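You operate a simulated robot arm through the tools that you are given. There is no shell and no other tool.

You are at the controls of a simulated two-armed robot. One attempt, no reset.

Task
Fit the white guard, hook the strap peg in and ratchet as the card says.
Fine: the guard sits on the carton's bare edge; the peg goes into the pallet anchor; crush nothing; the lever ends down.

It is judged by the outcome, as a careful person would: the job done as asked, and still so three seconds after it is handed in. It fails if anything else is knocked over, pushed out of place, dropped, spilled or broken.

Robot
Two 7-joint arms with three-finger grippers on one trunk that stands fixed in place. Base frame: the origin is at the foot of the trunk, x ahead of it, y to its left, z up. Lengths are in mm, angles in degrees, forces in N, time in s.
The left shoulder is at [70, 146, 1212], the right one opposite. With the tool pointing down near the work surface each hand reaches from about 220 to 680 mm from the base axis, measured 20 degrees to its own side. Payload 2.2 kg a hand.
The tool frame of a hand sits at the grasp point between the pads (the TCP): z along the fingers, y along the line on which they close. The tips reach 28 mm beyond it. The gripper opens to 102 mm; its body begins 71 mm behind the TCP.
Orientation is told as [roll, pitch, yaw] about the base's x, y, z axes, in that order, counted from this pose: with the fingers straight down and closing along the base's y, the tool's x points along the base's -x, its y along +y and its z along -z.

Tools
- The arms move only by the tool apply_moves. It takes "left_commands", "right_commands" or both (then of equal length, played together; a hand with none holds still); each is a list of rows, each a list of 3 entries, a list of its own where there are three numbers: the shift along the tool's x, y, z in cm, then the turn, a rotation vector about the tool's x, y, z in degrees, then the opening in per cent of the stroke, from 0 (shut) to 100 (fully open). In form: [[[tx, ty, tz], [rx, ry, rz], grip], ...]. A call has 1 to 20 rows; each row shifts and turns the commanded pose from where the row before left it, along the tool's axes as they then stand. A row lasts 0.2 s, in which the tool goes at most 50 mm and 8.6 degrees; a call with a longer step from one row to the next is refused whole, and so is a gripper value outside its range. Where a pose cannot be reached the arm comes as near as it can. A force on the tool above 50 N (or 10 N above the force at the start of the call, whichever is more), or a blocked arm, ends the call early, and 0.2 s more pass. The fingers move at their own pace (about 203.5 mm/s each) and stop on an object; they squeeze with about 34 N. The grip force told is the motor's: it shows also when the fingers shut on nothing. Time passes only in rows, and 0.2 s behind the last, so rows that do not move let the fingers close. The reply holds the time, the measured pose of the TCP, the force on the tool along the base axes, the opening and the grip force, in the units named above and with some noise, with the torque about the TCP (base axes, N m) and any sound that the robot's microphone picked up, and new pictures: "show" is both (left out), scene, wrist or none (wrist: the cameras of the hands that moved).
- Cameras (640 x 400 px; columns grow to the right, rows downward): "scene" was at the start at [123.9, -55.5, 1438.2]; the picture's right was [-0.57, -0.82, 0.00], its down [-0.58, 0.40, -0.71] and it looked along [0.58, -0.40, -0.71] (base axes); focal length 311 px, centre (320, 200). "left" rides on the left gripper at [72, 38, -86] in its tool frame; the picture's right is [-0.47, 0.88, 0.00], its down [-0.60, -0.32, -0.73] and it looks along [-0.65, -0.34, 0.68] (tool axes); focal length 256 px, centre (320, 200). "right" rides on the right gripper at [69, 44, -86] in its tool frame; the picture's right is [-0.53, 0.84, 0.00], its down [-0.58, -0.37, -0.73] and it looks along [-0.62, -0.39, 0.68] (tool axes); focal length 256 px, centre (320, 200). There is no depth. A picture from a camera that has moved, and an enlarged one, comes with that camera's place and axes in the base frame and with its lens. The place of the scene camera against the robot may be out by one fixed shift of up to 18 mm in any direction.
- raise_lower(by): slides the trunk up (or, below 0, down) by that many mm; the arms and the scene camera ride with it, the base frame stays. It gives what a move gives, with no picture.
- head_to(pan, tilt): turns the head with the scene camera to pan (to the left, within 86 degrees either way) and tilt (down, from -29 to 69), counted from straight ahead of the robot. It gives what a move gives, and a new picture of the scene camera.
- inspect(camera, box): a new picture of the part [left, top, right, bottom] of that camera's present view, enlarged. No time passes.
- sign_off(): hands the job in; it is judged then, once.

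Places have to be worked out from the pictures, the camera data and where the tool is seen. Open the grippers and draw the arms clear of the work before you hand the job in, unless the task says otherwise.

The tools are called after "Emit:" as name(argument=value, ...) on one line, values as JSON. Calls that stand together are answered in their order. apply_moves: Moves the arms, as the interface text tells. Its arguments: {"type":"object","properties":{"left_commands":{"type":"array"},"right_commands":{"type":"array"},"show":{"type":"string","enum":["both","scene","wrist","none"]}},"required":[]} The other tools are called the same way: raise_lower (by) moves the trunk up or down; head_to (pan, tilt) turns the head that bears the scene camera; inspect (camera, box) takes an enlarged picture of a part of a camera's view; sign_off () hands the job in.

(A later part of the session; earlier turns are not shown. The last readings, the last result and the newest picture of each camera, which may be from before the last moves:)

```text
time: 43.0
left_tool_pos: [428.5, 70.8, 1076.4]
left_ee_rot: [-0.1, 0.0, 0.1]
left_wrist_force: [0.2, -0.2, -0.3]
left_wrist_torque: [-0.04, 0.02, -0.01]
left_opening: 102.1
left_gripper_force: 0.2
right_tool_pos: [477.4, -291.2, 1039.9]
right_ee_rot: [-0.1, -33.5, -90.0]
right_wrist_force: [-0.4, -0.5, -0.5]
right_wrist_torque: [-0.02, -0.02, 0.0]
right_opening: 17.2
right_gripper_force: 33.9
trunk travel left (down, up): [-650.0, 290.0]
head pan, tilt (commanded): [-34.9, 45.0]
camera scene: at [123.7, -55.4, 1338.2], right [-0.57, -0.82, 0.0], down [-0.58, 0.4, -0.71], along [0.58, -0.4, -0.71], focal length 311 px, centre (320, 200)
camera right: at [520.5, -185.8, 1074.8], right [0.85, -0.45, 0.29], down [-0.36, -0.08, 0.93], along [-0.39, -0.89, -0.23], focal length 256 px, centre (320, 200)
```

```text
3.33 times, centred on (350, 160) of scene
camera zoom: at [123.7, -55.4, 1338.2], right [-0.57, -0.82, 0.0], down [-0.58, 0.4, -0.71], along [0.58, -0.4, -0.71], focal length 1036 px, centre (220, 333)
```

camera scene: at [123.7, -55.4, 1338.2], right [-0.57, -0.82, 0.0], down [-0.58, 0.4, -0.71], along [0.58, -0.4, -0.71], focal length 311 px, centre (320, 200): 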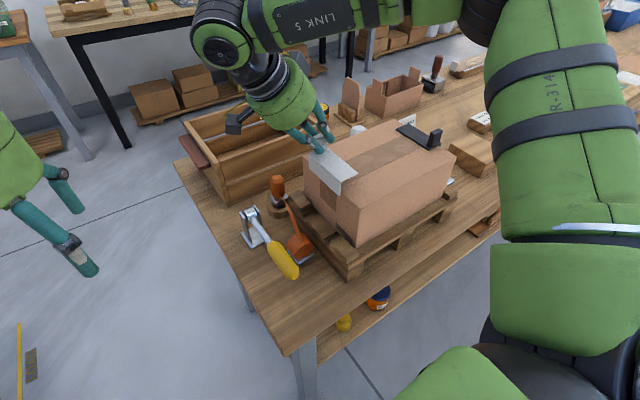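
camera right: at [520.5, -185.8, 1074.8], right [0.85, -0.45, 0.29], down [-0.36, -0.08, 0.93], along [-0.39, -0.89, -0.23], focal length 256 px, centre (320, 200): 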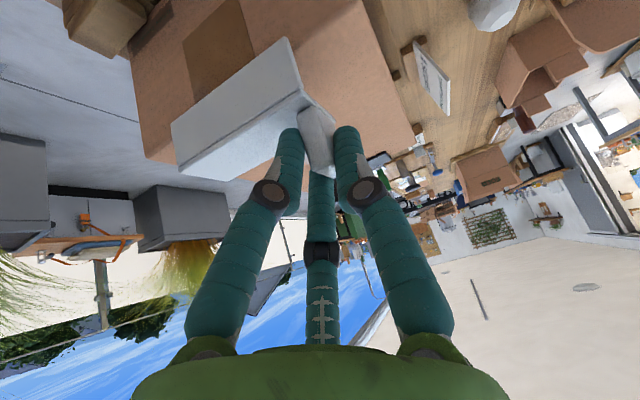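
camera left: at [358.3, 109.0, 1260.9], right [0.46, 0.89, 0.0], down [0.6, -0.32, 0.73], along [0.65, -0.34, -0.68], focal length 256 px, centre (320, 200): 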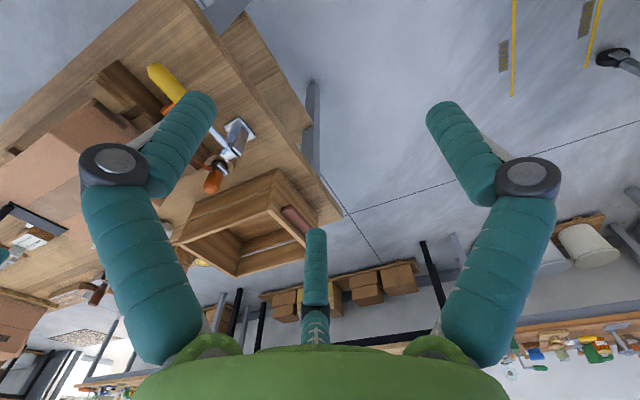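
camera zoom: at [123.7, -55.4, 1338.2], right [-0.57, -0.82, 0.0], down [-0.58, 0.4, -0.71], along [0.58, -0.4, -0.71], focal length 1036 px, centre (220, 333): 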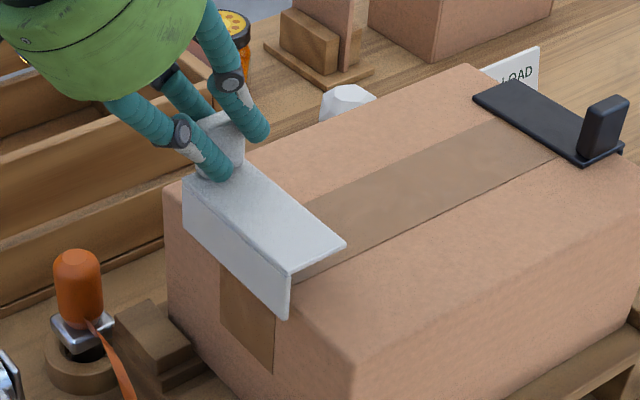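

Looks right: guard parallel to the edge and centred on the tape. Lower ~25 mm so the flange goes down outside the face, still just above the top.

Emit:
apply_moves(right_commands=[[[0.575, -0.07, 1.12], [0, 0, 0], 0], [[0.575, -0.07, 1.12], [0, 0, 0], 0], [[0, 0, 0], [0, 0, 0], 0]])

Emit:
inspect(camera="right", box=[100, 0, 420, 200])

Emit:
inspect(camera="scene", box=[290, 120, 390, 200])

```text
time: 43.9
left_tool_pos: [427.7, 71.4, 1076.1]
left_ee_rot: [0.0, 0.0, 0.1]
left_wrist_force: [0.6, 0.1, 0.4]
left_wrist_torque: [0.0, -0.02, 0.0]
left_opening: 101.8
left_gripper_force: 0.0
right_tool_pos: [477.7, -292.7, 1014.7]
right_ee_rot: [-0.1, -33.7, -90.0]
right_wrist_force: [0.5, -0.5, -0.6]
right_wrist_torque: [0.02, -0.01, -0.02]
right_opening: 17.2
right_gripper_force: 34.1
trunk travel left (down, up): [-650.0, 290.0]
head pan, tilt (commanded): [-34.9, 45.0]
camera scene: at [123.7, -55.4, 1338.2], right [-0.57, -0.82, 0.0], down [-0.58, 0.4, -0.71], along [0.58, -0.4, -0.71], focal length 311 px, centre (320, 200)
camera right: at [520.1, -187.5, 1048.9], right [0.85, -0.45, 0.29], down [-0.36, -0.08, 0.93], along [-0.39, -0.89, -0.23], focal length 256 px, centre (320, 200)
```

scene: 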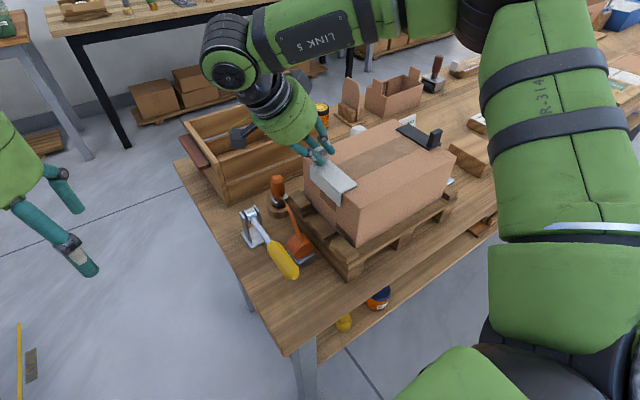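
right: 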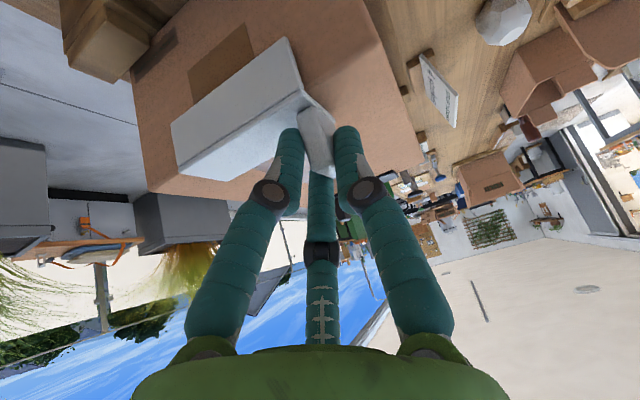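

```text
2.00 times, centred on (260, 100) of right
camera zoom: at [520.1, -187.5, 1048.9], right [0.85, -0.45, 0.29], down [-0.36, -0.08, 0.93], along [-0.39, -0.89, -0.23], focal length 512 px, centre (440, 400)
```

zoom: 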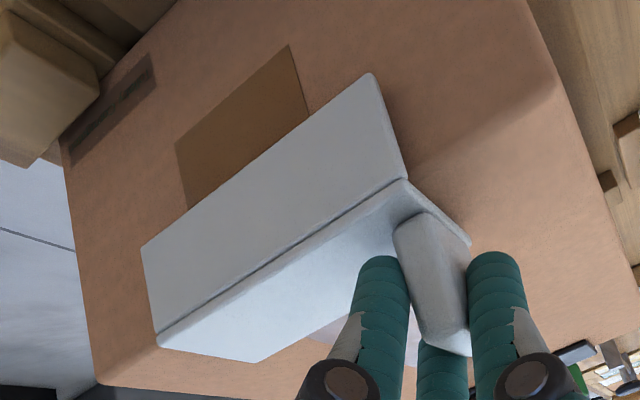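

```text
5.00 times, centred on (340, 160) of scene
camera zoom: at [123.7, -55.4, 1338.2], right [-0.57, -0.82, 0.0], down [-0.58, 0.4, -0.71], along [0.58, -0.4, -0.71], focal length 1554 px, centre (220, 400)
```

zoom: 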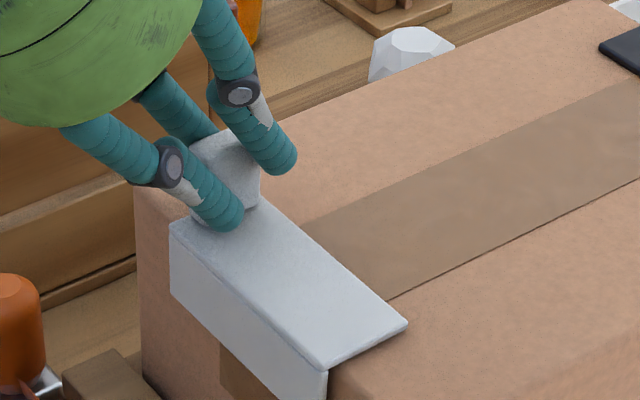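

Close now: about 3 mm above the top and ~6 mm outside the face. Move in 5 mm and down 3 mm gently, watching force.

Emit:
apply_moves(right_commands=[[[-0.125, 0, 0.265], [0, 0, 0], 0], [[-0.125, 0, 0.265], [0, 0, 0], 0], [[0, 0, 0], [0, 0, 0], 0]], show="none")

Emit:
inspect(camera="right", box=[160, 60, 360, 190])

Emit:
inspect(camera="scene", box=[290, 120, 390, 200])

```text
time: 44.6
left_tool_pos: [427.6, 72.7, 1075.7]
left_ee_rot: [-0.1, 0.0, 0.1]
left_wrist_force: [-0.3, 0.7, 0.2]
left_wrist_torque: [0.02, -0.02, -0.01]
left_opening: 102.3
left_gripper_force: 0.0
right_tool_pos: [476.2, -297.9, 1011.8]
right_ee_rot: [0.0, -33.7, -90.0]
right_wrist_force: [0.3, 5.7, 3.1]
right_wrist_torque: [0.26, 0.02, -0.04]
right_opening: 17.2
right_gripper_force: 34.2
trunk travel left (down, up): [-650.0, 290.0]
head pan, tilt (commanded): [-34.9, 45.0]
```

```text
3.08 times, centred on (260, 125) of right
camera zoom: at [519.6, -191.1, 1046.2], right [0.85, -0.45, 0.3], down [-0.36, -0.08, 0.93], along [-0.39, -0.89, -0.23], focal length 788 px, centre (505, 431)
```

zoom: 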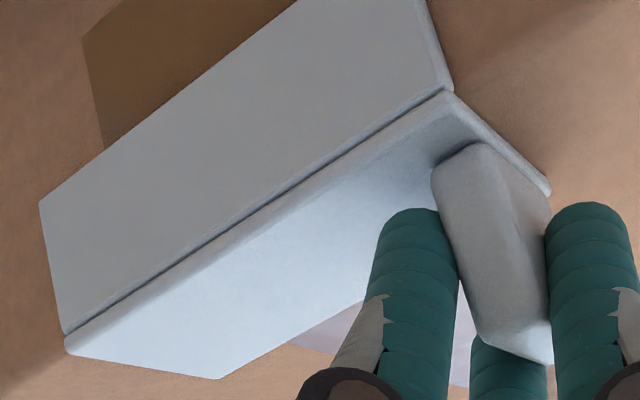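

```text
5.00 times, centred on (340, 160) of scene
camera zoom: at [123.5, -53.8, 1338.3], right [-0.57, -0.82, 0.0], down [-0.58, 0.4, -0.71], along [0.58, -0.41, -0.71], focal length 1554 px, centre (220, 400)
```

zoom: 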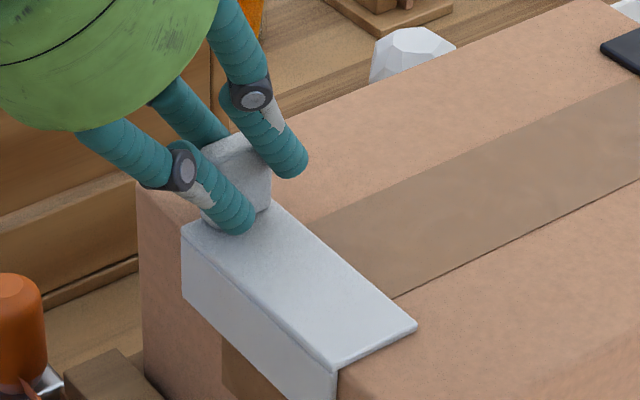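

Contact: ~6 N in y (flange meets the face) and ~3 N up. I'll relax y by 1 mm and lower 1.5 mm more to seat the plate.

Emit:
apply_moves(right_commands=[[[0.17, 0, 0.07], [0, 0, 0], 0], [[0, 0, 0], [0, 0, 0], 0]], show="none")

```text
time: 45.2
left_tool_pos: [428.1, 71.2, 1076.8]
left_ee_rot: [-0.1, -0.1, 0.1]
left_wrist_force: [0.0, -1.0, 0.5]
left_wrist_torque: [-0.01, 0.0, -0.01]
left_opening: 101.9
left_gripper_force: 0.1
right_tool_pos: [476.5, -296.2, 1012.8]
right_ee_rot: [0.1, -33.8, -90.2]
right_wrist_force: [6.9, 0.3, 14.9]
right_wrist_torque: [-0.02, 0.01, 0.08]
right_opening: 17.3
right_gripper_force: 33.8
trunk travel left (down, up): [-650.0, 290.0]
head pan, tilt (commanded): [-34.9, 45.0]
```

Seated with ~15 N on the top. Ease up 1 mm, then open to 34% (the lower finger still clears the plate).

Emit:
apply_moves(right_commands=[[[-0.06, 0, -0.09], [0, 0, 0], 0], [[0, 0, 0], [0, 0, 0], 24], [[0, 0, 0], [0, 0, 0], 34], [[0, 0, 0], [0, 0, 0], 34]])

Emit:
inspect(camera="right", box=[160, 60, 360, 190])

Emit:
inspect(camera="scene", box=[290, 120, 390, 200])

```text
time: 46.2
left_tool_pos: [428.5, 71.6, 1076.9]
left_ee_rot: [-0.1, 0.1, 0.2]
left_wrist_force: [0.4, 0.0, -0.1]
left_wrist_torque: [0.0, -0.01, -0.02]
left_opening: 101.7
left_gripper_force: 0.0
right_tool_pos: [476.1, -298.9, 1010.4]
right_ee_rot: [-0.1, -33.5, -90.0]
right_wrist_force: [-0.7, -0.3, 1.3]
right_wrist_torque: [0.0, 0.04, -0.02]
right_opening: 34.6
right_gripper_force: 0.0
trunk travel left (down, up): [-650.0, 290.0]
head pan, tilt (commanded): [-34.9, 45.0]
camera scene: at [123.6, -55.6, 1338.2], right [-0.57, -0.82, 0.0], down [-0.58, 0.4, -0.71], along [0.58, -0.4, -0.71], focal length 311 px, centre (320, 200)
camera right: at [518.5, -192.5, 1045.0], right [0.85, -0.45, 0.29], down [-0.36, -0.08, 0.93], along [-0.39, -0.89, -0.23], focal length 256 px, centre (320, 200)
```

scene: 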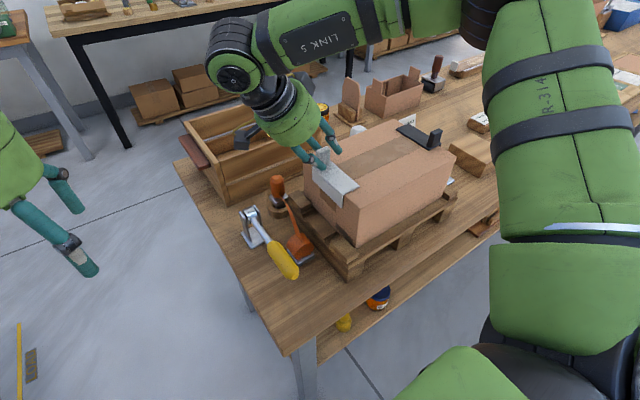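
right: 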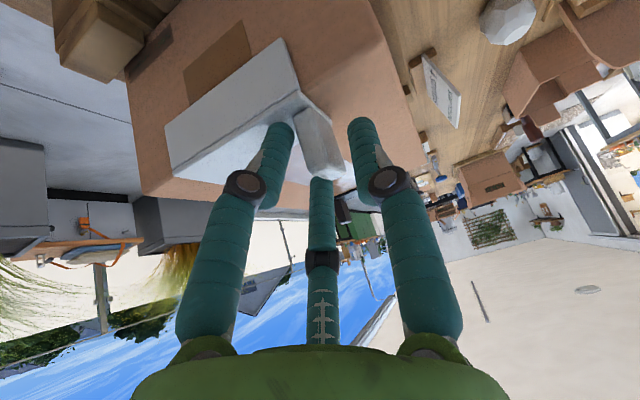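

```text
3.08 times, centred on (260, 125) of right
camera zoom: at [518.5, -192.5, 1045.0], right [0.85, -0.45, 0.29], down [-0.36, -0.08, 0.93], along [-0.39, -0.89, -0.23], focal length 788 px, centre (505, 431)
```

zoom: 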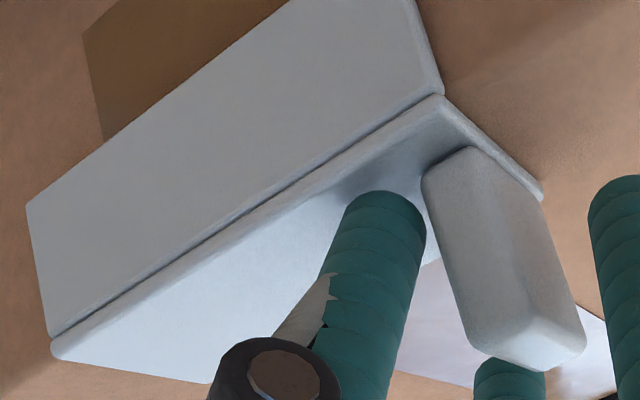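

```text
5.00 times, centred on (340, 160) of scene
camera zoom: at [123.6, -55.6, 1338.2], right [-0.57, -0.82, 0.0], down [-0.58, 0.4, -0.71], along [0.58, -0.4, -0.71], focal length 1554 px, centre (220, 400)
```

zoom: 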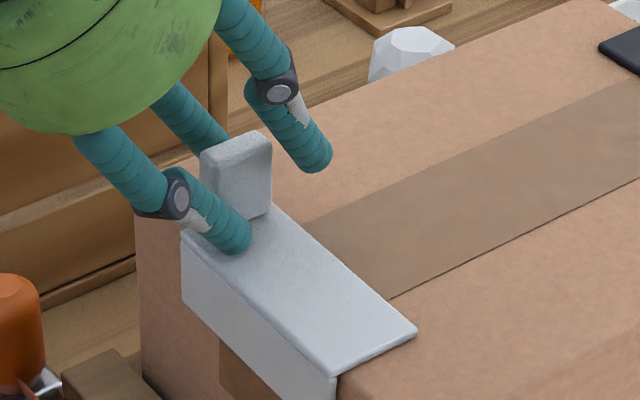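

The guard sits on the bare edge, released. Retract along the tool axis to clear the knob.

Emit:
apply_moves(right_commands=[[[0, 0, -1.5], [0, 0, 0], 34], [[0, 0, -3.0], [0, 0, 0], 34], [[0, 0, -3.5], [0, 0, 0], 50], [[-1.5, 0, -3.5], [0, 0, 0], 60]])

Emit:
inspect(camera="scene", box=[270, 100, 430, 220])

Emit:
inspect(camera="right", box=[100, 0, 420, 200])

```text
time: 47.2
left_tool_pos: [426.9, 71.1, 1076.5]
left_ee_rot: [-0.1, -0.1, 0.1]
left_wrist_force: [0.8, 0.1, 0.3]
left_wrist_torque: [0.0, -0.04, -0.03]
left_opening: 102.0
left_gripper_force: 0.0
right_tool_pos: [463.0, -263.2, 1107.4]
right_ee_rot: [0.1, -33.4, -90.0]
right_wrist_force: [-0.1, 0.4, 0.5]
right_wrist_torque: [-0.04, -0.04, -0.01]
right_opening: 61.3
right_gripper_force: 0.0
right hand out of reach, approached as far as the arm can: row 4
trunk travel left (down, up): [-650.0, 290.0]
head pan, tilt (commanded): [-34.9, 45.0]
camera scene: at [121.7, -55.5, 1338.4], right [-0.57, -0.82, 0.0], down [-0.58, 0.4, -0.71], along [0.58, -0.4, -0.71], focal length 311 px, centre (320, 200)
camera right: at [505.2, -157.6, 1141.5], right [0.84, -0.45, 0.3], down [-0.37, -0.08, 0.93], along [-0.39, -0.89, -0.23], focal length 256 px, centre (320, 200)
```

scene: 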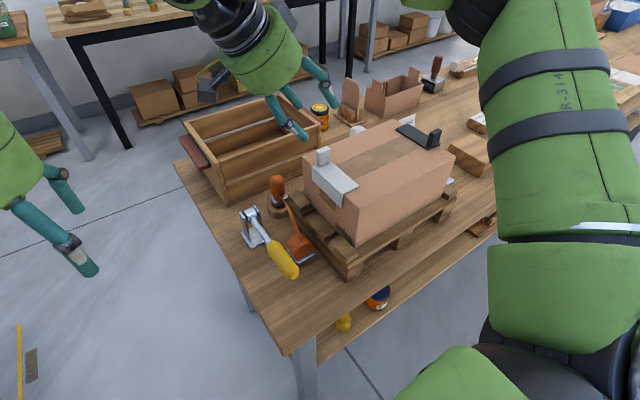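
right: 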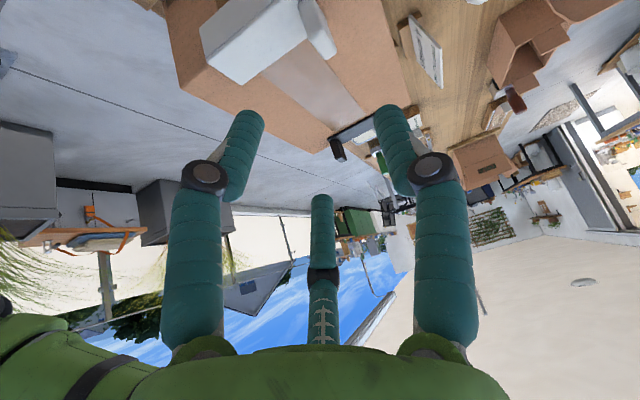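

```text
3.33 times, centred on (350, 160) of scene
camera zoom: at [121.7, -55.5, 1338.4], right [-0.57, -0.82, 0.0], down [-0.58, 0.4, -0.71], along [0.58, -0.4, -0.71], focal length 1036 px, centre (220, 333)
```

zoom: 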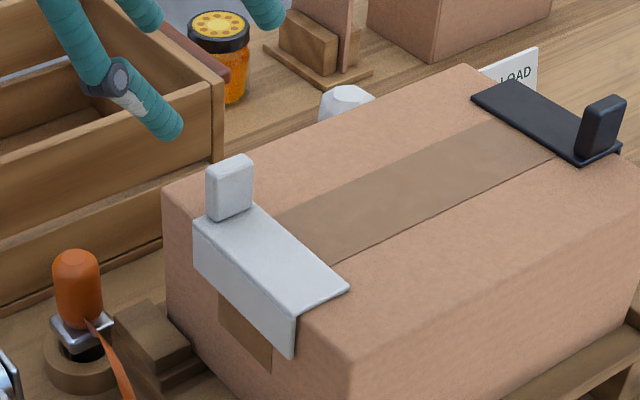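

```text
2.00 times, centred on (260, 100) of right
camera zoom: at [505.2, -157.6, 1141.5], right [0.84, -0.45, 0.3], down [-0.37, -0.08, 0.93], along [-0.39, -0.89, -0.23], focal length 512 px, centre (440, 400)
```

zoom: 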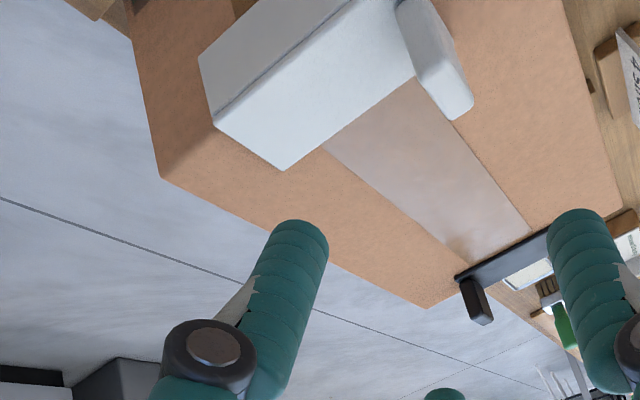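

White guard is seated flush, mirroring the black one. Before taking the peg I'll measure the anchor precisely with the empty hand: retreat over the carton at z≈1115, straighten the tilt, and yaw to -135° so the camera stays away from the carton.

Emit:
apply_moves(right_commands=[[[-4.08, -0.43, 2.29], [0, 0, 0], 60], [[-4.08, -0.43, 2.29], [0, 0, 0], 60], [[-4.08, -0.43, 2.29], [0, 0, 0], 60], [[0, 0, 0], [0, 8.35, 0], 60], [[0, 0, 0], [0, 8.35, 0], 60], [[0, 0, 0], [0, 8.35, 0], 60], [[0, 0, 0], [0, 8.35, 0], 60], [[0, 0, 0], [0, 0, 7.5], 60], [[0, 0, 0], [0, 0, 7.5], 60], [[0, 0, 0], [0, 0, 7.5], 60], [[0, 0, 0], [0, 0, 7.5], 60], [[0, 0, 0], [0, 0, 7.5], 60], [[0, 0, 0], [0, 0, 7.5], 60], [[0, 0, 0], [0, 0, 0], 60]])

```text
time: 50.2
left_tool_pos: [429.9, 70.7, 1075.6]
left_ee_rot: [0.0, 0.0, 0.1]
left_wrist_force: [-0.3, -1.0, -0.4]
left_wrist_torque: [0.0, -0.05, -0.02]
left_opening: 102.0
left_gripper_force: 0.1
right_tool_pos: [453.7, -403.3, 1116.0]
right_ee_rot: [0.1, -0.2, -135.3]
right_wrist_force: [-0.1, 0.1, -0.3]
right_wrist_torque: [0.01, 0.01, 0.0]
right_opening: 61.2
right_gripper_force: 0.0
trunk travel left (down, up): [-650.0, 290.0]
head pan, tilt (commanded): [-34.9, 45.0]
camera scene: at [123.9, -55.6, 1338.2], right [-0.57, -0.82, 0.0], down [-0.58, 0.4, -0.71], along [0.58, -0.4, -0.71], focal length 311 px, centre (320, 200)
camera right: at [532.1, -385.1, 1203.0], right [0.22, -0.98, 0.0], down [-0.67, -0.15, 0.73], along [-0.71, -0.16, -0.68], focal length 256 px, centre (320, 200)
```

scene: 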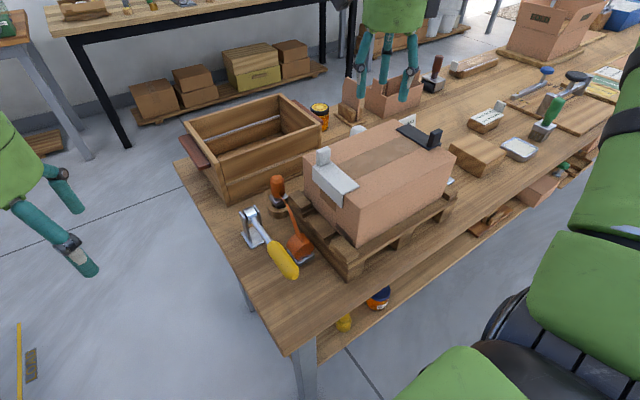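
right: 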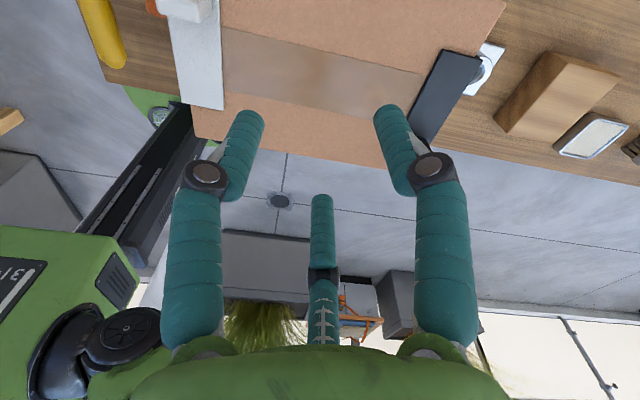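

-135° yaw works. Now move beyond the carton and down to about (440,-620,985) over the anchor.

Emit:
apply_moves(right_commands=[[[-2.92, 2.63, 0.4], [0, 0, 0], 60], [[-2.92, 2.63, 0.4], [0, 0, 0], 60], [[-2.92, 2.63, 0.4], [0, 0, 0], 60], [[-2.92, 2.63, 0.4], [0, 0, 0], 60], [[-1.53, 1.3, 3.83], [0, 0, 0], 60], [[-1.53, 1.3, 3.83], [0, 0, 0], 60], [[-1.53, 1.3, 3.83], [0, 0, 0], 60], [[0, 0, 0], [0, 0, 0], 60]])

Emit:
inspect(camera="right", box=[220, 0, 420, 130])

```text
time: 52.0
left_tool_pos: [429.2, 73.0, 1076.6]
left_ee_rot: [-0.1, 0.0, 0.1]
left_wrist_force: [0.2, 0.7, -0.5]
left_wrist_torque: [-0.04, 0.0, 0.0]
left_opening: 102.1
left_gripper_force: 0.1
right_tool_pos: [438.3, -622.4, 986.4]
right_ee_rot: [0.2, -0.2, -135.2]
right_wrist_force: [-0.4, -0.3, 0.4]
right_wrist_torque: [-0.04, -0.03, 0.03]
right_opening: 61.2
right_gripper_force: 0.0
trunk travel left (down, up): [-650.0, 290.0]
head pan, tilt (commanded): [-34.9, 45.0]
camera scene: at [123.3, -54.5, 1338.3], right [-0.57, -0.82, 0.0], down [-0.58, 0.4, -0.71], along [0.58, -0.41, -0.71], focal length 311 px, centre (320, 200)
camera right: at [517.6, -603.1, 1074.4], right [0.22, -0.98, 0.0], down [-0.67, -0.15, 0.73], along [-0.71, -0.16, -0.68], focal length 256 px, centre (320, 200)
```

scene: 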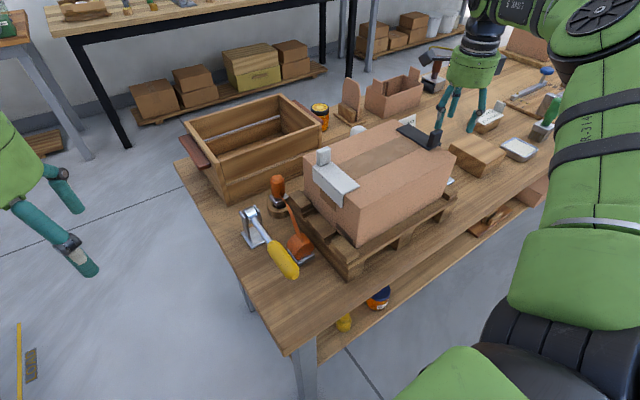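
right: 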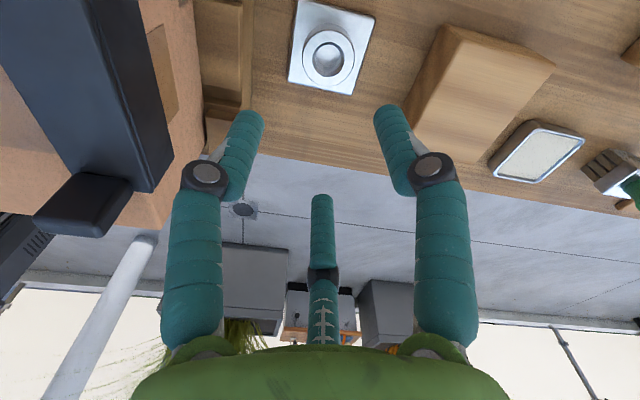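

```text
3.08 times, centred on (320, 65) of right
camera zoom: at [517.6, -603.1, 1074.4], right [0.22, -0.98, 0.0], down [-0.67, -0.15, 0.73], along [-0.71, -0.16, -0.68], focal length 788 px, centre (320, 615)
```

zoom: 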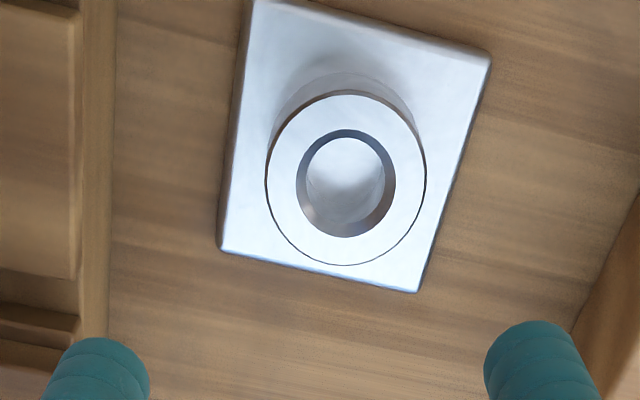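

Great view of the anchor: plate with a raised ring and a ~28 mm hole near (440,-628, ring top ≈ 826). One more view from ~55 mm to the side fixes its height precisely.

Emit:
apply_moves(right_commands=[[[-1.95, -1.94, 1.0], [0, 0, 0], 60], [[-1.95, -1.94, 1.0], [0, 0, 0], 60], [[0, 0, 0], [0, 0, 0], 60]], show="none")

Emit:
inspect(camera="right", box=[220, 0, 420, 130])

```text
time: 52.9
left_tool_pos: [430.2, 70.3, 1073.1]
left_ee_rot: [0.0, 0.1, 0.2]
left_wrist_force: [-0.3, 0.7, 0.7]
left_wrist_torque: [-0.02, 0.03, 0.0]
left_opening: 101.9
left_gripper_force: 0.1
right_tool_pos: [383.6, -618.6, 967.8]
right_ee_rot: [0.1, -0.2, -135.1]
right_wrist_force: [-0.1, -0.7, -0.9]
right_wrist_torque: [0.04, 0.02, -0.01]
right_opening: 61.1
right_gripper_force: 0.1
trunk travel left (down, up): [-650.0, 290.0]
head pan, tilt (commanded): [-34.9, 45.0]
```

```text
3.08 times, centred on (320, 65) of right
camera zoom: at [462.3, -600.6, 1054.2], right [0.22, -0.98, 0.0], down [-0.66, -0.15, 0.73], along [-0.71, -0.16, -0.68], focal length 788 px, centre (320, 615)
```

zoom: 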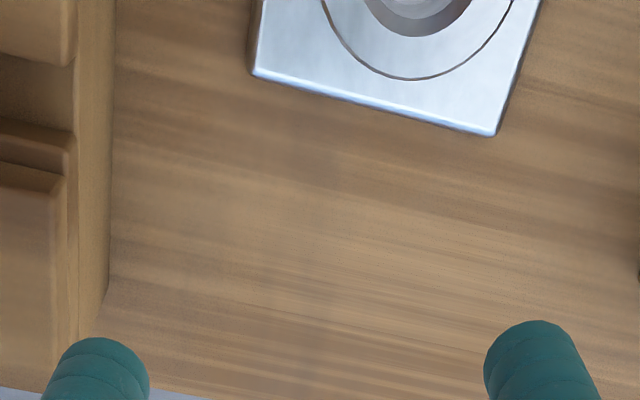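

Anchor fixed: centre (439,-628), ring top z≈828, hole radius ~14 mm. Now I'll test how far the wrist can yaw here (toward -165°), which would keep the strap side of the hand open toward the carton.

Emit:
apply_moves(right_commands=[[[0, 0, -1.0], [0, 0, 7.5], 60], [[0, 0, -1.0], [0, 0, 7.5], 60], [[0, 0, -1.0], [0, 0, 7.5], 60], [[0, 0, -1.0], [0, 0, 7.5], 60], [[0, 0, 0], [0, 0, 0], 60]], show="none")

```text
time: 54.0
left_tool_pos: [429.7, 70.7, 1075.2]
left_ee_rot: [0.1, 0.0, 0.0]
left_wrist_force: [0.3, 0.3, 0.1]
left_wrist_torque: [0.0, 0.01, -0.01]
left_opening: 101.9
left_gripper_force: 0.0
right_tool_pos: [384.5, -619.6, 1008.2]
right_ee_rot: [0.1, 0.0, -165.2]
right_wrist_force: [-1.1, -0.4, -0.7]
right_wrist_torque: [0.04, -0.04, 0.01]
right_opening: 61.1
right_gripper_force: 0.0
trunk travel left (down, up): [-650.0, 290.0]
head pan, tilt (commanded): [-34.9, 45.0]
```

Yaw -165° is fine too. Now travel up, rotate to -105° and fly over the carton to above the peg at (572,-254).

Emit:
apply_moves(right_commands=[[[1.48, -1.68, -3.5], [0, 0, 0], 60], [[1.48, -1.68, -3.5], [0, 0, 0], 60], [[1.48, -1.68, -3.5], [0, 0, 0], 60], [[0, 0, 0], [0, 0, -7.5], 60], [[0, 0, 0], [0, 0, -7.5], 60], [[0, 0, 0], [0, 0, -7.5], 60], [[0, 0, 0], [0, 0, -7.5], 60], [[0, 0, 0], [0, 0, -7.5], 60], [[0, 0, 0], [0, 0, -7.5], 60], [[0, 0, 0], [0, 0, -7.5], 60], [[0, 0, 0], [0, 0, -7.5], 60], [[4.2, 0.89, 0], [0, 0, 0], 60], [[4.2, 0.89, 0], [0, 0, 0], 60], [[4.2, 0.89, 0], [0, 0, 0], 60], [[4.2, 0.89, 0], [0, 0, 0], 60], [[4.2, 0.89, 0], [0, 0, 0], 60], [[4.2, 0.89, 0], [0, 0, 0], 60], [[4.2, 0.89, 0], [0, 0, 0], 60], [[4.2, 0.89, 0], [0, 0, 0], 60], [[0, 0, 0], [0, 0, 0], 60]])

```text
time: 58.2
left_tool_pos: [426.8, 70.8, 1076.6]
left_ee_rot: [0.0, -0.1, 0.0]
left_wrist_force: [-0.7, 0.7, 0.4]
left_wrist_torque: [-0.01, -0.06, 0.0]
left_opening: 102.3
left_gripper_force: 0.0
right_tool_pos: [554.2, -257.2, 1101.8]
right_ee_rot: [0.1, -0.3, -105.3]
right_wrist_force: [-0.1, 0.0, -0.5]
right_wrist_torque: [0.05, -0.02, 0.0]
right_opening: 61.2
right_gripper_force: 0.1
right hand out of reach, approached as far as the arm can: row 19
trunk travel left (down, up): [-650.0, 290.0]
head pan, tilt (commanded): [-34.9, 45.0]
camera scene: at [121.3, -55.0, 1338.5], right [-0.57, -0.82, 0.0], down [-0.58, 0.4, -0.71], along [0.58, -0.4, -0.71], focal length 311 px, centre (320, 200)
camera right: at [613.6, -200.6, 1188.7], right [0.68, -0.74, 0.0], down [-0.5, -0.46, 0.73], along [-0.54, -0.5, -0.68], focal length 256 px, centre (320, 200)
```

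scene: 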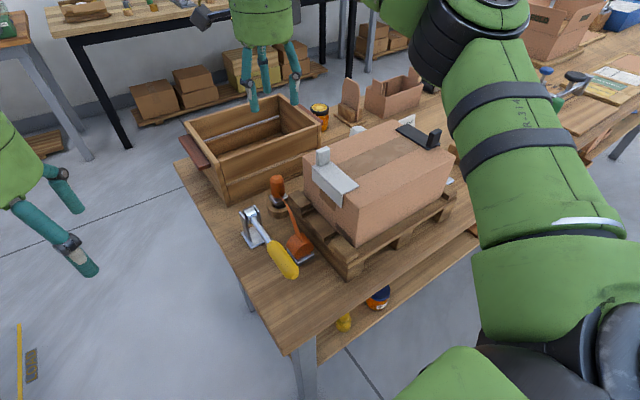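
right: 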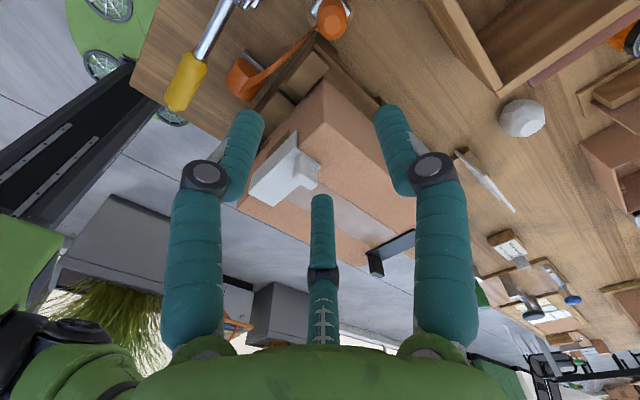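

Good vantage behind the peg. Lower to z≈990 with fingers at 45% and look closely at the peg.

Emit:
apply_moves(right_commands=[[[0.25, 0.28, 3.67], [0, 0, 0], 45], [[0.25, 0.28, 3.67], [0, 0, 0], 45], [[0.25, 0.28, 3.67], [0, 0, 0], 45], [[0, 0, 0], [0, 0, 0], 45]], show="wrist")

Emit:
inspect(camera="right", box=[220, 0, 420, 130])

```text
time: 59.2
left_tool_pos: [427.5, 71.9, 1076.0]
left_ee_rot: [-0.1, 0.0, 0.1]
left_wrist_force: [-0.5, -0.4, 0.5]
left_wrist_torque: [-0.01, -0.02, -0.01]
left_opening: 102.2
left_gripper_force: 0.1
right_tool_pos: [565.1, -251.7, 990.5]
right_ee_rot: [0.1, -0.3, -105.1]
right_wrist_force: [0.0, 0.5, 0.0]
right_wrist_torque: [-0.04, -0.06, 0.0]
right_opening: 45.8
right_gripper_force: 0.0
trunk travel left (down, up): [-650.0, 290.0]
head pan, tilt (commanded): [-34.9, 45.0]
camera right: at [624.5, -196.1, 1076.7], right [0.68, -0.74, 0.0], down [-0.5, -0.46, 0.73], along [-0.54, -0.5, -0.68], focal length 256 px, centre (320, 200)
```

right: 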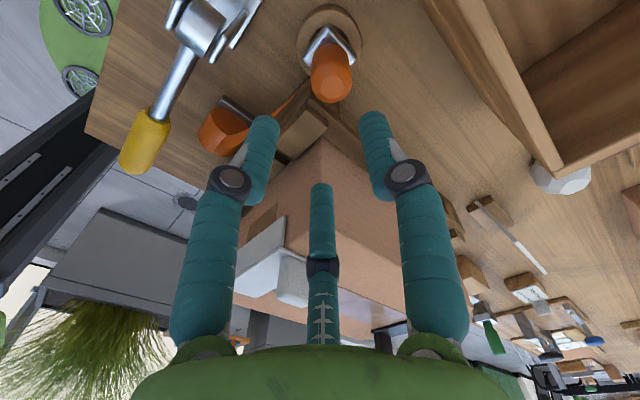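

```text
3.08 times, centred on (320, 65) of right
camera zoom: at [624.5, -196.1, 1076.7], right [0.68, -0.74, 0.0], down [-0.5, -0.46, 0.73], along [-0.54, -0.5, -0.68], focal length 788 px, centre (320, 615)
```

zoom: 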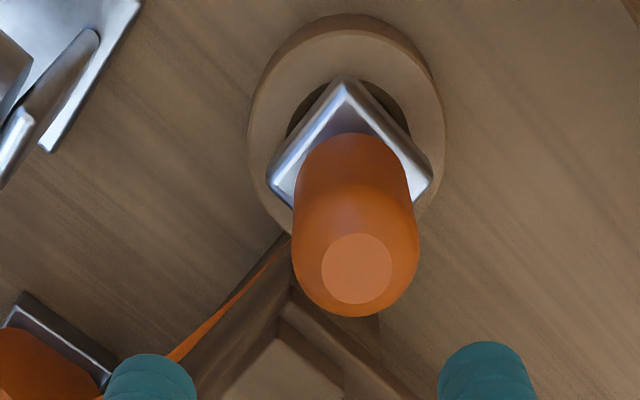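

Peg located: vertical axis at (574,-253), handle r≈15 from z≈845 (square flange) to ≈900. I'll align above it at z≈940 with fingers at 40%.

Emit:
apply_moves(right_commands=[[[0.04, 0.45, 2.5], [0.1, 0.3, 0], 42], [[0.04, 0.45, 2.5], [0, 0, 0], 40], [[0, 0, 0], [0, 0, 0], 40]], show="wrist")

Emit:
inspect(camera="right", box=[230, 40, 410, 190])

```text
time: 60.0
left_tool_pos: [427.7, 72.4, 1076.3]
left_ee_rot: [0.0, -0.1, 0.1]
left_wrist_force: [0.3, -1.1, 0.4]
left_wrist_torque: [0.02, -0.02, -0.04]
left_opening: 101.8
left_gripper_force: 0.1
right_tool_pos: [574.4, -254.0, 939.9]
right_ee_rot: [0.0, 0.1, -105.1]
right_wrist_force: [0.5, 0.4, 0.5]
right_wrist_torque: [0.02, -0.02, -0.02]
right_opening: 41.1
right_gripper_force: 0.1
trunk travel left (down, up): [-650.0, 290.0]
head pan, tilt (commanded): [-34.9, 45.0]
camera right: at [632.8, -197.6, 1026.4], right [0.68, -0.74, 0.0], down [-0.5, -0.46, 0.73], along [-0.54, -0.49, -0.68], focal length 256 px, centre (320, 200)
```

right: 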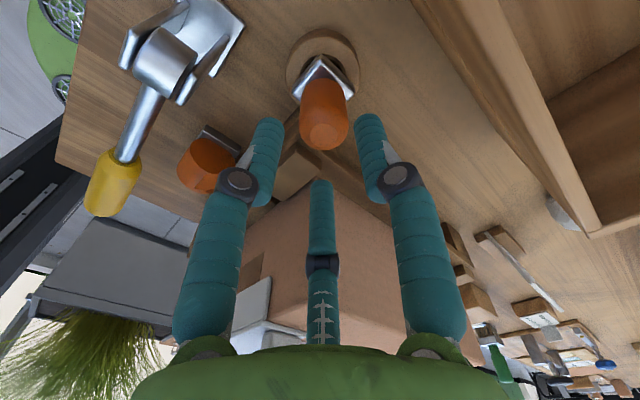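

```text
2.67 times, centred on (320, 115) of right
camera zoom: at [632.8, -197.6, 1026.4], right [0.68, -0.74, 0.0], down [-0.5, -0.46, 0.73], along [-0.54, -0.49, -0.68], focal length 683 px, centre (320, 427)
```

zoom: 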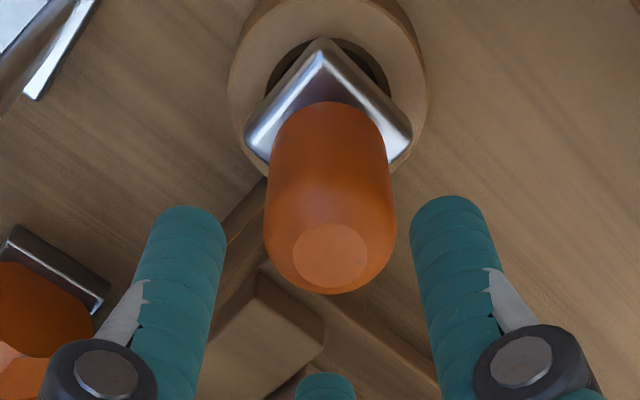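

The peg axis is ~2.5 mm off my TCP toward +x; I'll correct that and descend around the handle to z≈878.

Emit:
apply_moves(right_commands=[[[-0.1, 0.24, 0.5], [0, 0, 0], 40], [[0, 0, 2.0], [0, 0, 0], 40], [[0, 0, 2.0], [0, 0, 0], 40], [[0, 0, 1.6], [0, 0, 0], 40], [[0, 0, 0], [0, 0, 0], 40]], show="wrist")

Emit:
inspect(camera="right", box=[230, 40, 410, 190])

```text
time: 61.2
left_tool_pos: [428.7, 71.5, 1076.8]
left_ee_rot: [0.0, 0.0, 0.0]
left_wrist_force: [-0.1, 1.1, -0.4]
left_wrist_torque: [-0.01, 0.0, -0.02]
left_opening: 102.2
left_gripper_force: 0.0
right_tool_pos: [563.8, -261.5, 886.9]
right_ee_rot: [0.7, 0.3, -105.2]
right_wrist_force: [16.1, -6.3, 24.7]
right_wrist_torque: [-0.9, 0.38, 0.36]
right_opening: 38.7
right_gripper_force: 0.0
right hand out of reach, approached as far as the arm can: row 2, 3, 4
trunk travel left (down, up): [-650.0, 290.0]
head pan, tilt (commanded): [-34.9, 45.0]
camera right: at [621.5, -206.7, 975.2], right [0.68, -0.74, 0.01], down [-0.51, -0.46, 0.72], along [-0.53, -0.49, -0.69], focal length 256 px, centre (320, 200)
```

right: 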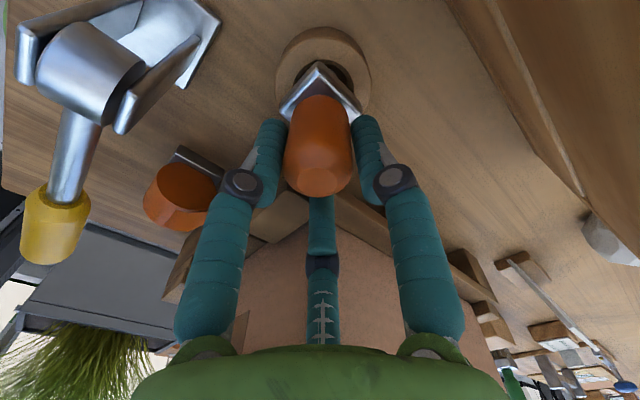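

```text
2.67 times, centred on (320, 115) of right
camera zoom: at [621.5, -206.7, 975.2], right [0.68, -0.74, 0.01], down [-0.51, -0.46, 0.72], along [-0.53, -0.49, -0.69], focal length 683 px, centre (320, 427)
```

zoom: 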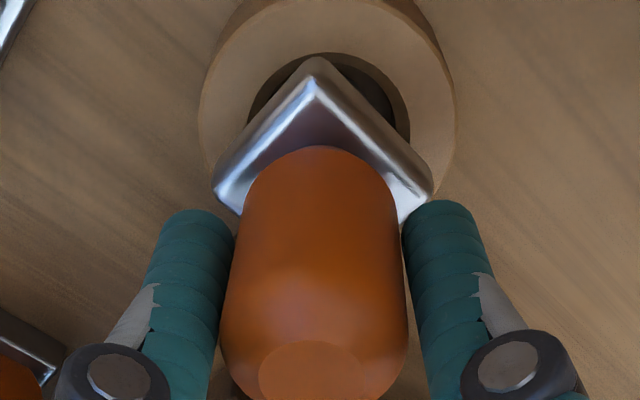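

The arm hit a joint limit while descending and got dragged ~12 mm sideways, pressing on the peg (~16–25 N). Back straight up at once.

Emit:
apply_moves(right_commands=[[[0, 0, -2.0], [0, 0, 0], 42], [[0, 0, -3.0], [0, 0, 0], 45], [[0, 0, -2.0], [0, 0, 0], 45]])

Emit:
inspect(camera="right", box=[220, 0, 420, 130])

Emit:
inspect(camera="scene", box=[220, 150, 370, 290])

```text
time: 62.0
left_tool_pos: [430.4, 69.4, 1074.8]
left_ee_rot: [0.0, 0.0, 0.2]
left_wrist_force: [-0.1, 0.5, 0.8]
left_wrist_torque: [0.03, 0.01, -0.01]
left_opening: 101.7
left_gripper_force: 0.2
right_tool_pos: [561.5, -261.8, 952.5]
right_ee_rot: [-0.5, 0.0, -105.1]
right_wrist_force: [0.3, 0.2, -0.3]
right_wrist_torque: [-0.01, 0.08, -0.01]
right_opening: 45.7
right_gripper_force: 0.1
trunk travel left (down, up): [-650.0, 290.0]
head pan, tilt (commanded): [-34.9, 45.0]
camera scene: at [125.8, -56.1, 1337.9], right [-0.57, -0.82, 0.0], down [-0.58, 0.41, -0.71], along [0.58, -0.4, -0.71], focal length 311 px, centre (320, 200)
camera right: at [621.9, -206.2, 1039.3], right [0.68, -0.74, -0.01], down [-0.5, -0.46, 0.73], along [-0.54, -0.49, -0.68], focal length 256 px, centre (320, 200)
```

scene: 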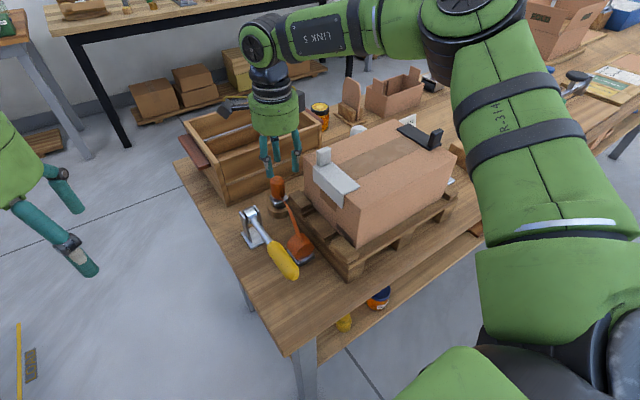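
right: 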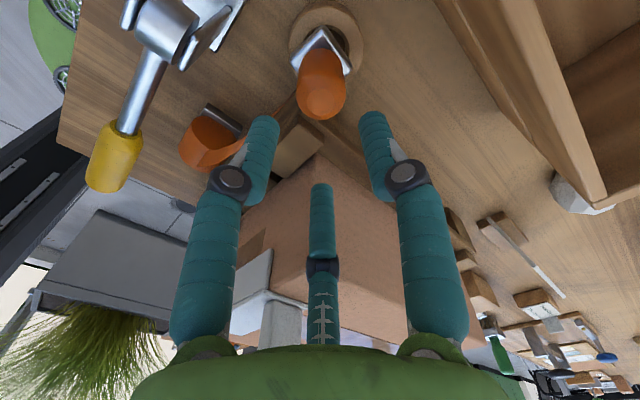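

```text
3.08 times, centred on (320, 65) of right
camera zoom: at [621.9, -206.2, 1039.3], right [0.68, -0.74, -0.01], down [-0.5, -0.46, 0.73], along [-0.54, -0.49, -0.68], focal length 788 px, centre (320, 615)
```

zoom: 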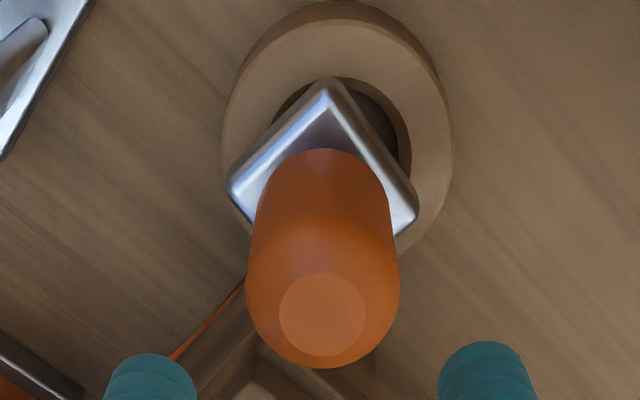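

```text
2.86 times, centred on (295, 220) of scene
camera zoom: at [125.8, -56.1, 1337.9], right [-0.57, -0.82, 0.0], down [-0.58, 0.41, -0.71], along [0.58, -0.4, -0.71], focal length 888 px, centre (391, 143)
```

zoom: 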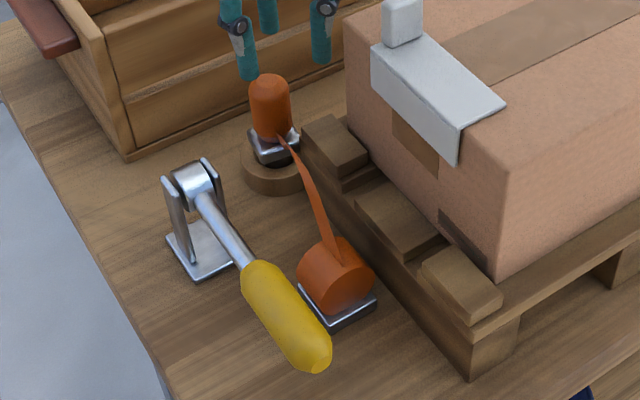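

The peg is still upright in its holder and nothing else moved. The limit seems tied to this wrist yaw, so I'll rotate to about -45° up here and test forward reach at the same height before trying again.

Emit:
apply_moves(right_commands=[[[0, 0, 0], [0, 0, -7.5], 45], [[0, 0, 0], [0, 0, -7.5], 45], [[0, 0, 0], [0, 0, -7.5], 45], [[0, 0, 0], [0, 0, -7.5], 45], [[0, 0, 0], [0, 0, -7.5], 45], [[0, 0, 0], [0, 0, -7.5], 45], [[0, 0, 0], [0, 0, -7.5], 45], [[0, 0, 0], [0, 0, -7.5], 45], [[-2.0, 2.0, 0], [0, 0, 0], 45], [[-1.0, 1.0, 0], [0, 0, 0], 45], [[0, 0, 0], [0, 0, 0], 45]])

```text
time: 64.5
left_tool_pos: [428.4, 71.8, 1075.0]
left_ee_rot: [-0.1, -0.1, 0.1]
left_wrist_force: [0.4, -0.4, 0.5]
left_wrist_torque: [-0.01, 0.01, 0.02]
left_opening: 102.0
left_gripper_force: 0.2
right_tool_pos: [583.3, -267.5, 958.3]
right_ee_rot: [0.1, 0.2, -45.1]
right_wrist_force: [0.2, -0.1, -0.1]
right_wrist_torque: [0.0, -0.03, -0.02]
right_opening: 46.1
right_gripper_force: 0.1
right hand out of reach, approached as far as the arm can: row 9, 10
trunk travel left (down, up): [-650.0, 290.0]
head pan, tilt (commanded): [-34.9, 45.0]
camera scene: at [124.2, -55.4, 1338.2], right [-0.57, -0.82, 0.0], down [-0.58, 0.4, -0.71], along [0.58, -0.4, -0.71], focal length 311 px, centre (320, 200)
camera right: at [563.5, -187.5, 1044.6], right [0.98, 0.22, 0.0], down [0.15, -0.67, 0.73], along [0.16, -0.71, -0.68], focal length 256 px, centre (320, 200)
```

scene: 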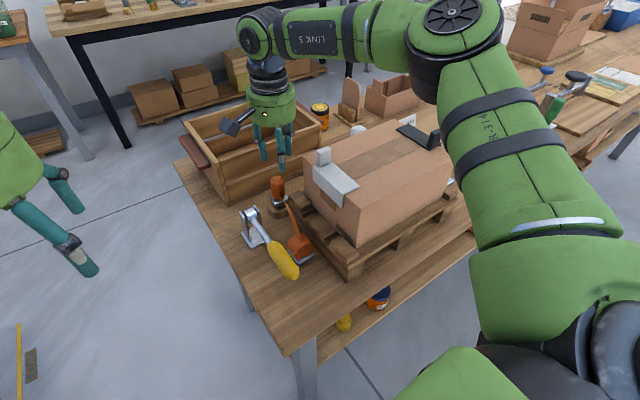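
right: 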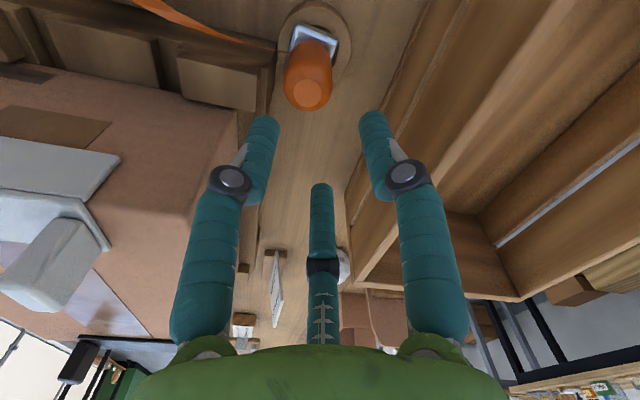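

Yaw isn't the cause; the arm posture (elbow swung up and out) is. I'll bring the hand back toward its home pose to reset the posture, first rising well clear of the guard knob.

Emit:
apply_moves(right_commands=[[[1.18, 0.71, -3.67], [0, 0, 0], 60], [[1.18, 0.71, -3.67], [0, 0, 0], 60], [[1.18, 0.71, -3.67], [0, 0, 0], 60], [[2.11, -4.1, -0.8], [0, 0, 0], 60], [[2.11, -4.1, -0.8], [0, 0, 0], 60], [[2.11, -4.1, -0.8], [0, 0, 0], 60], [[2.11, -4.1, -0.8], [0, 0, 0], 60], [[2.11, -4.1, -0.8], [0, 0, 0], 60], [[0, 0, 0], [0, 0, -7.5], 60], [[0, 0, 0], [0, 0, -7.5], 60], [[0, 0, 0], [0, 0, -7.5], 60], [[0, 0, 0], [0, 0, -7.5], 60], [[0, 0, 0], [0, 0, -7.5], 60], [[0, 0, 0], [0, 0, -7.5], 60], [[0, 0, 0], [0, 0, 0], 60]])

```text
time: 67.7
left_tool_pos: [428.5, 70.7, 1075.8]
left_ee_rot: [0.0, 0.0, 0.1]
left_wrist_force: [-0.1, 0.7, 0.5]
left_wrist_torque: [0.03, -0.01, 0.01]
left_opening: 102.1
left_gripper_force: 0.0
right_tool_pos: [343.1, -300.7, 1103.7]
right_ee_rot: [0.1, 0.0, 0.1]
right_wrist_force: [0.1, -0.5, 0.8]
right_wrist_torque: [0.01, -0.03, 0.02]
right_opening: 61.4
right_gripper_force: 0.0
right hand out of reach, approached as far as the arm can: row 2, 3
trunk travel left (down, up): [-650.0, 290.0]
head pan, tilt (commanded): [-34.9, 45.0]
camera scene: at [123.9, -55.5, 1338.2], right [-0.57, -0.82, 0.0], down [-0.58, 0.4, -0.71], along [0.58, -0.4, -0.71], focal length 311 px, centre (320, 200)
camera right: at [272.9, -257.5, 1190.5], right [0.53, 0.85, 0.0], down [0.58, -0.37, 0.73], along [0.62, -0.39, -0.68], focal length 256 px, centre (320, 200)
```

scene: 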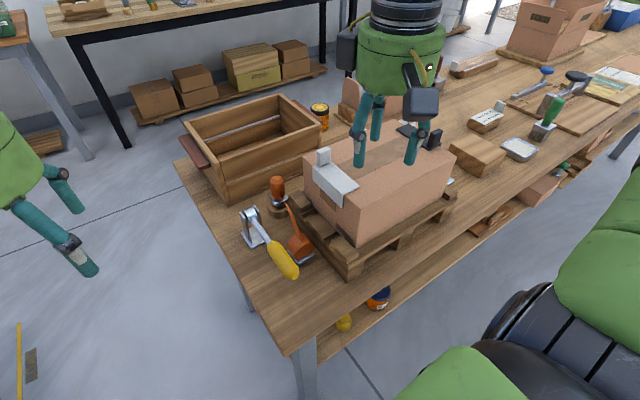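
right: 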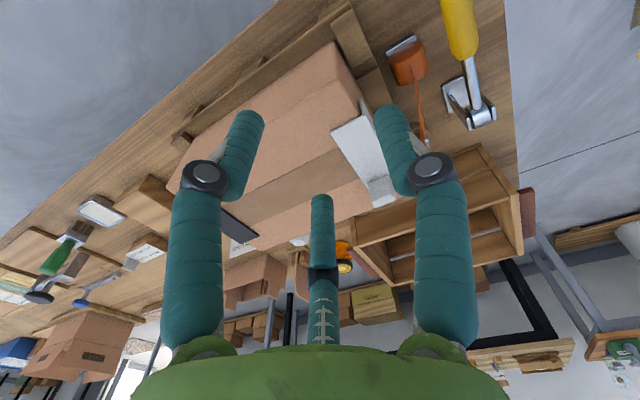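

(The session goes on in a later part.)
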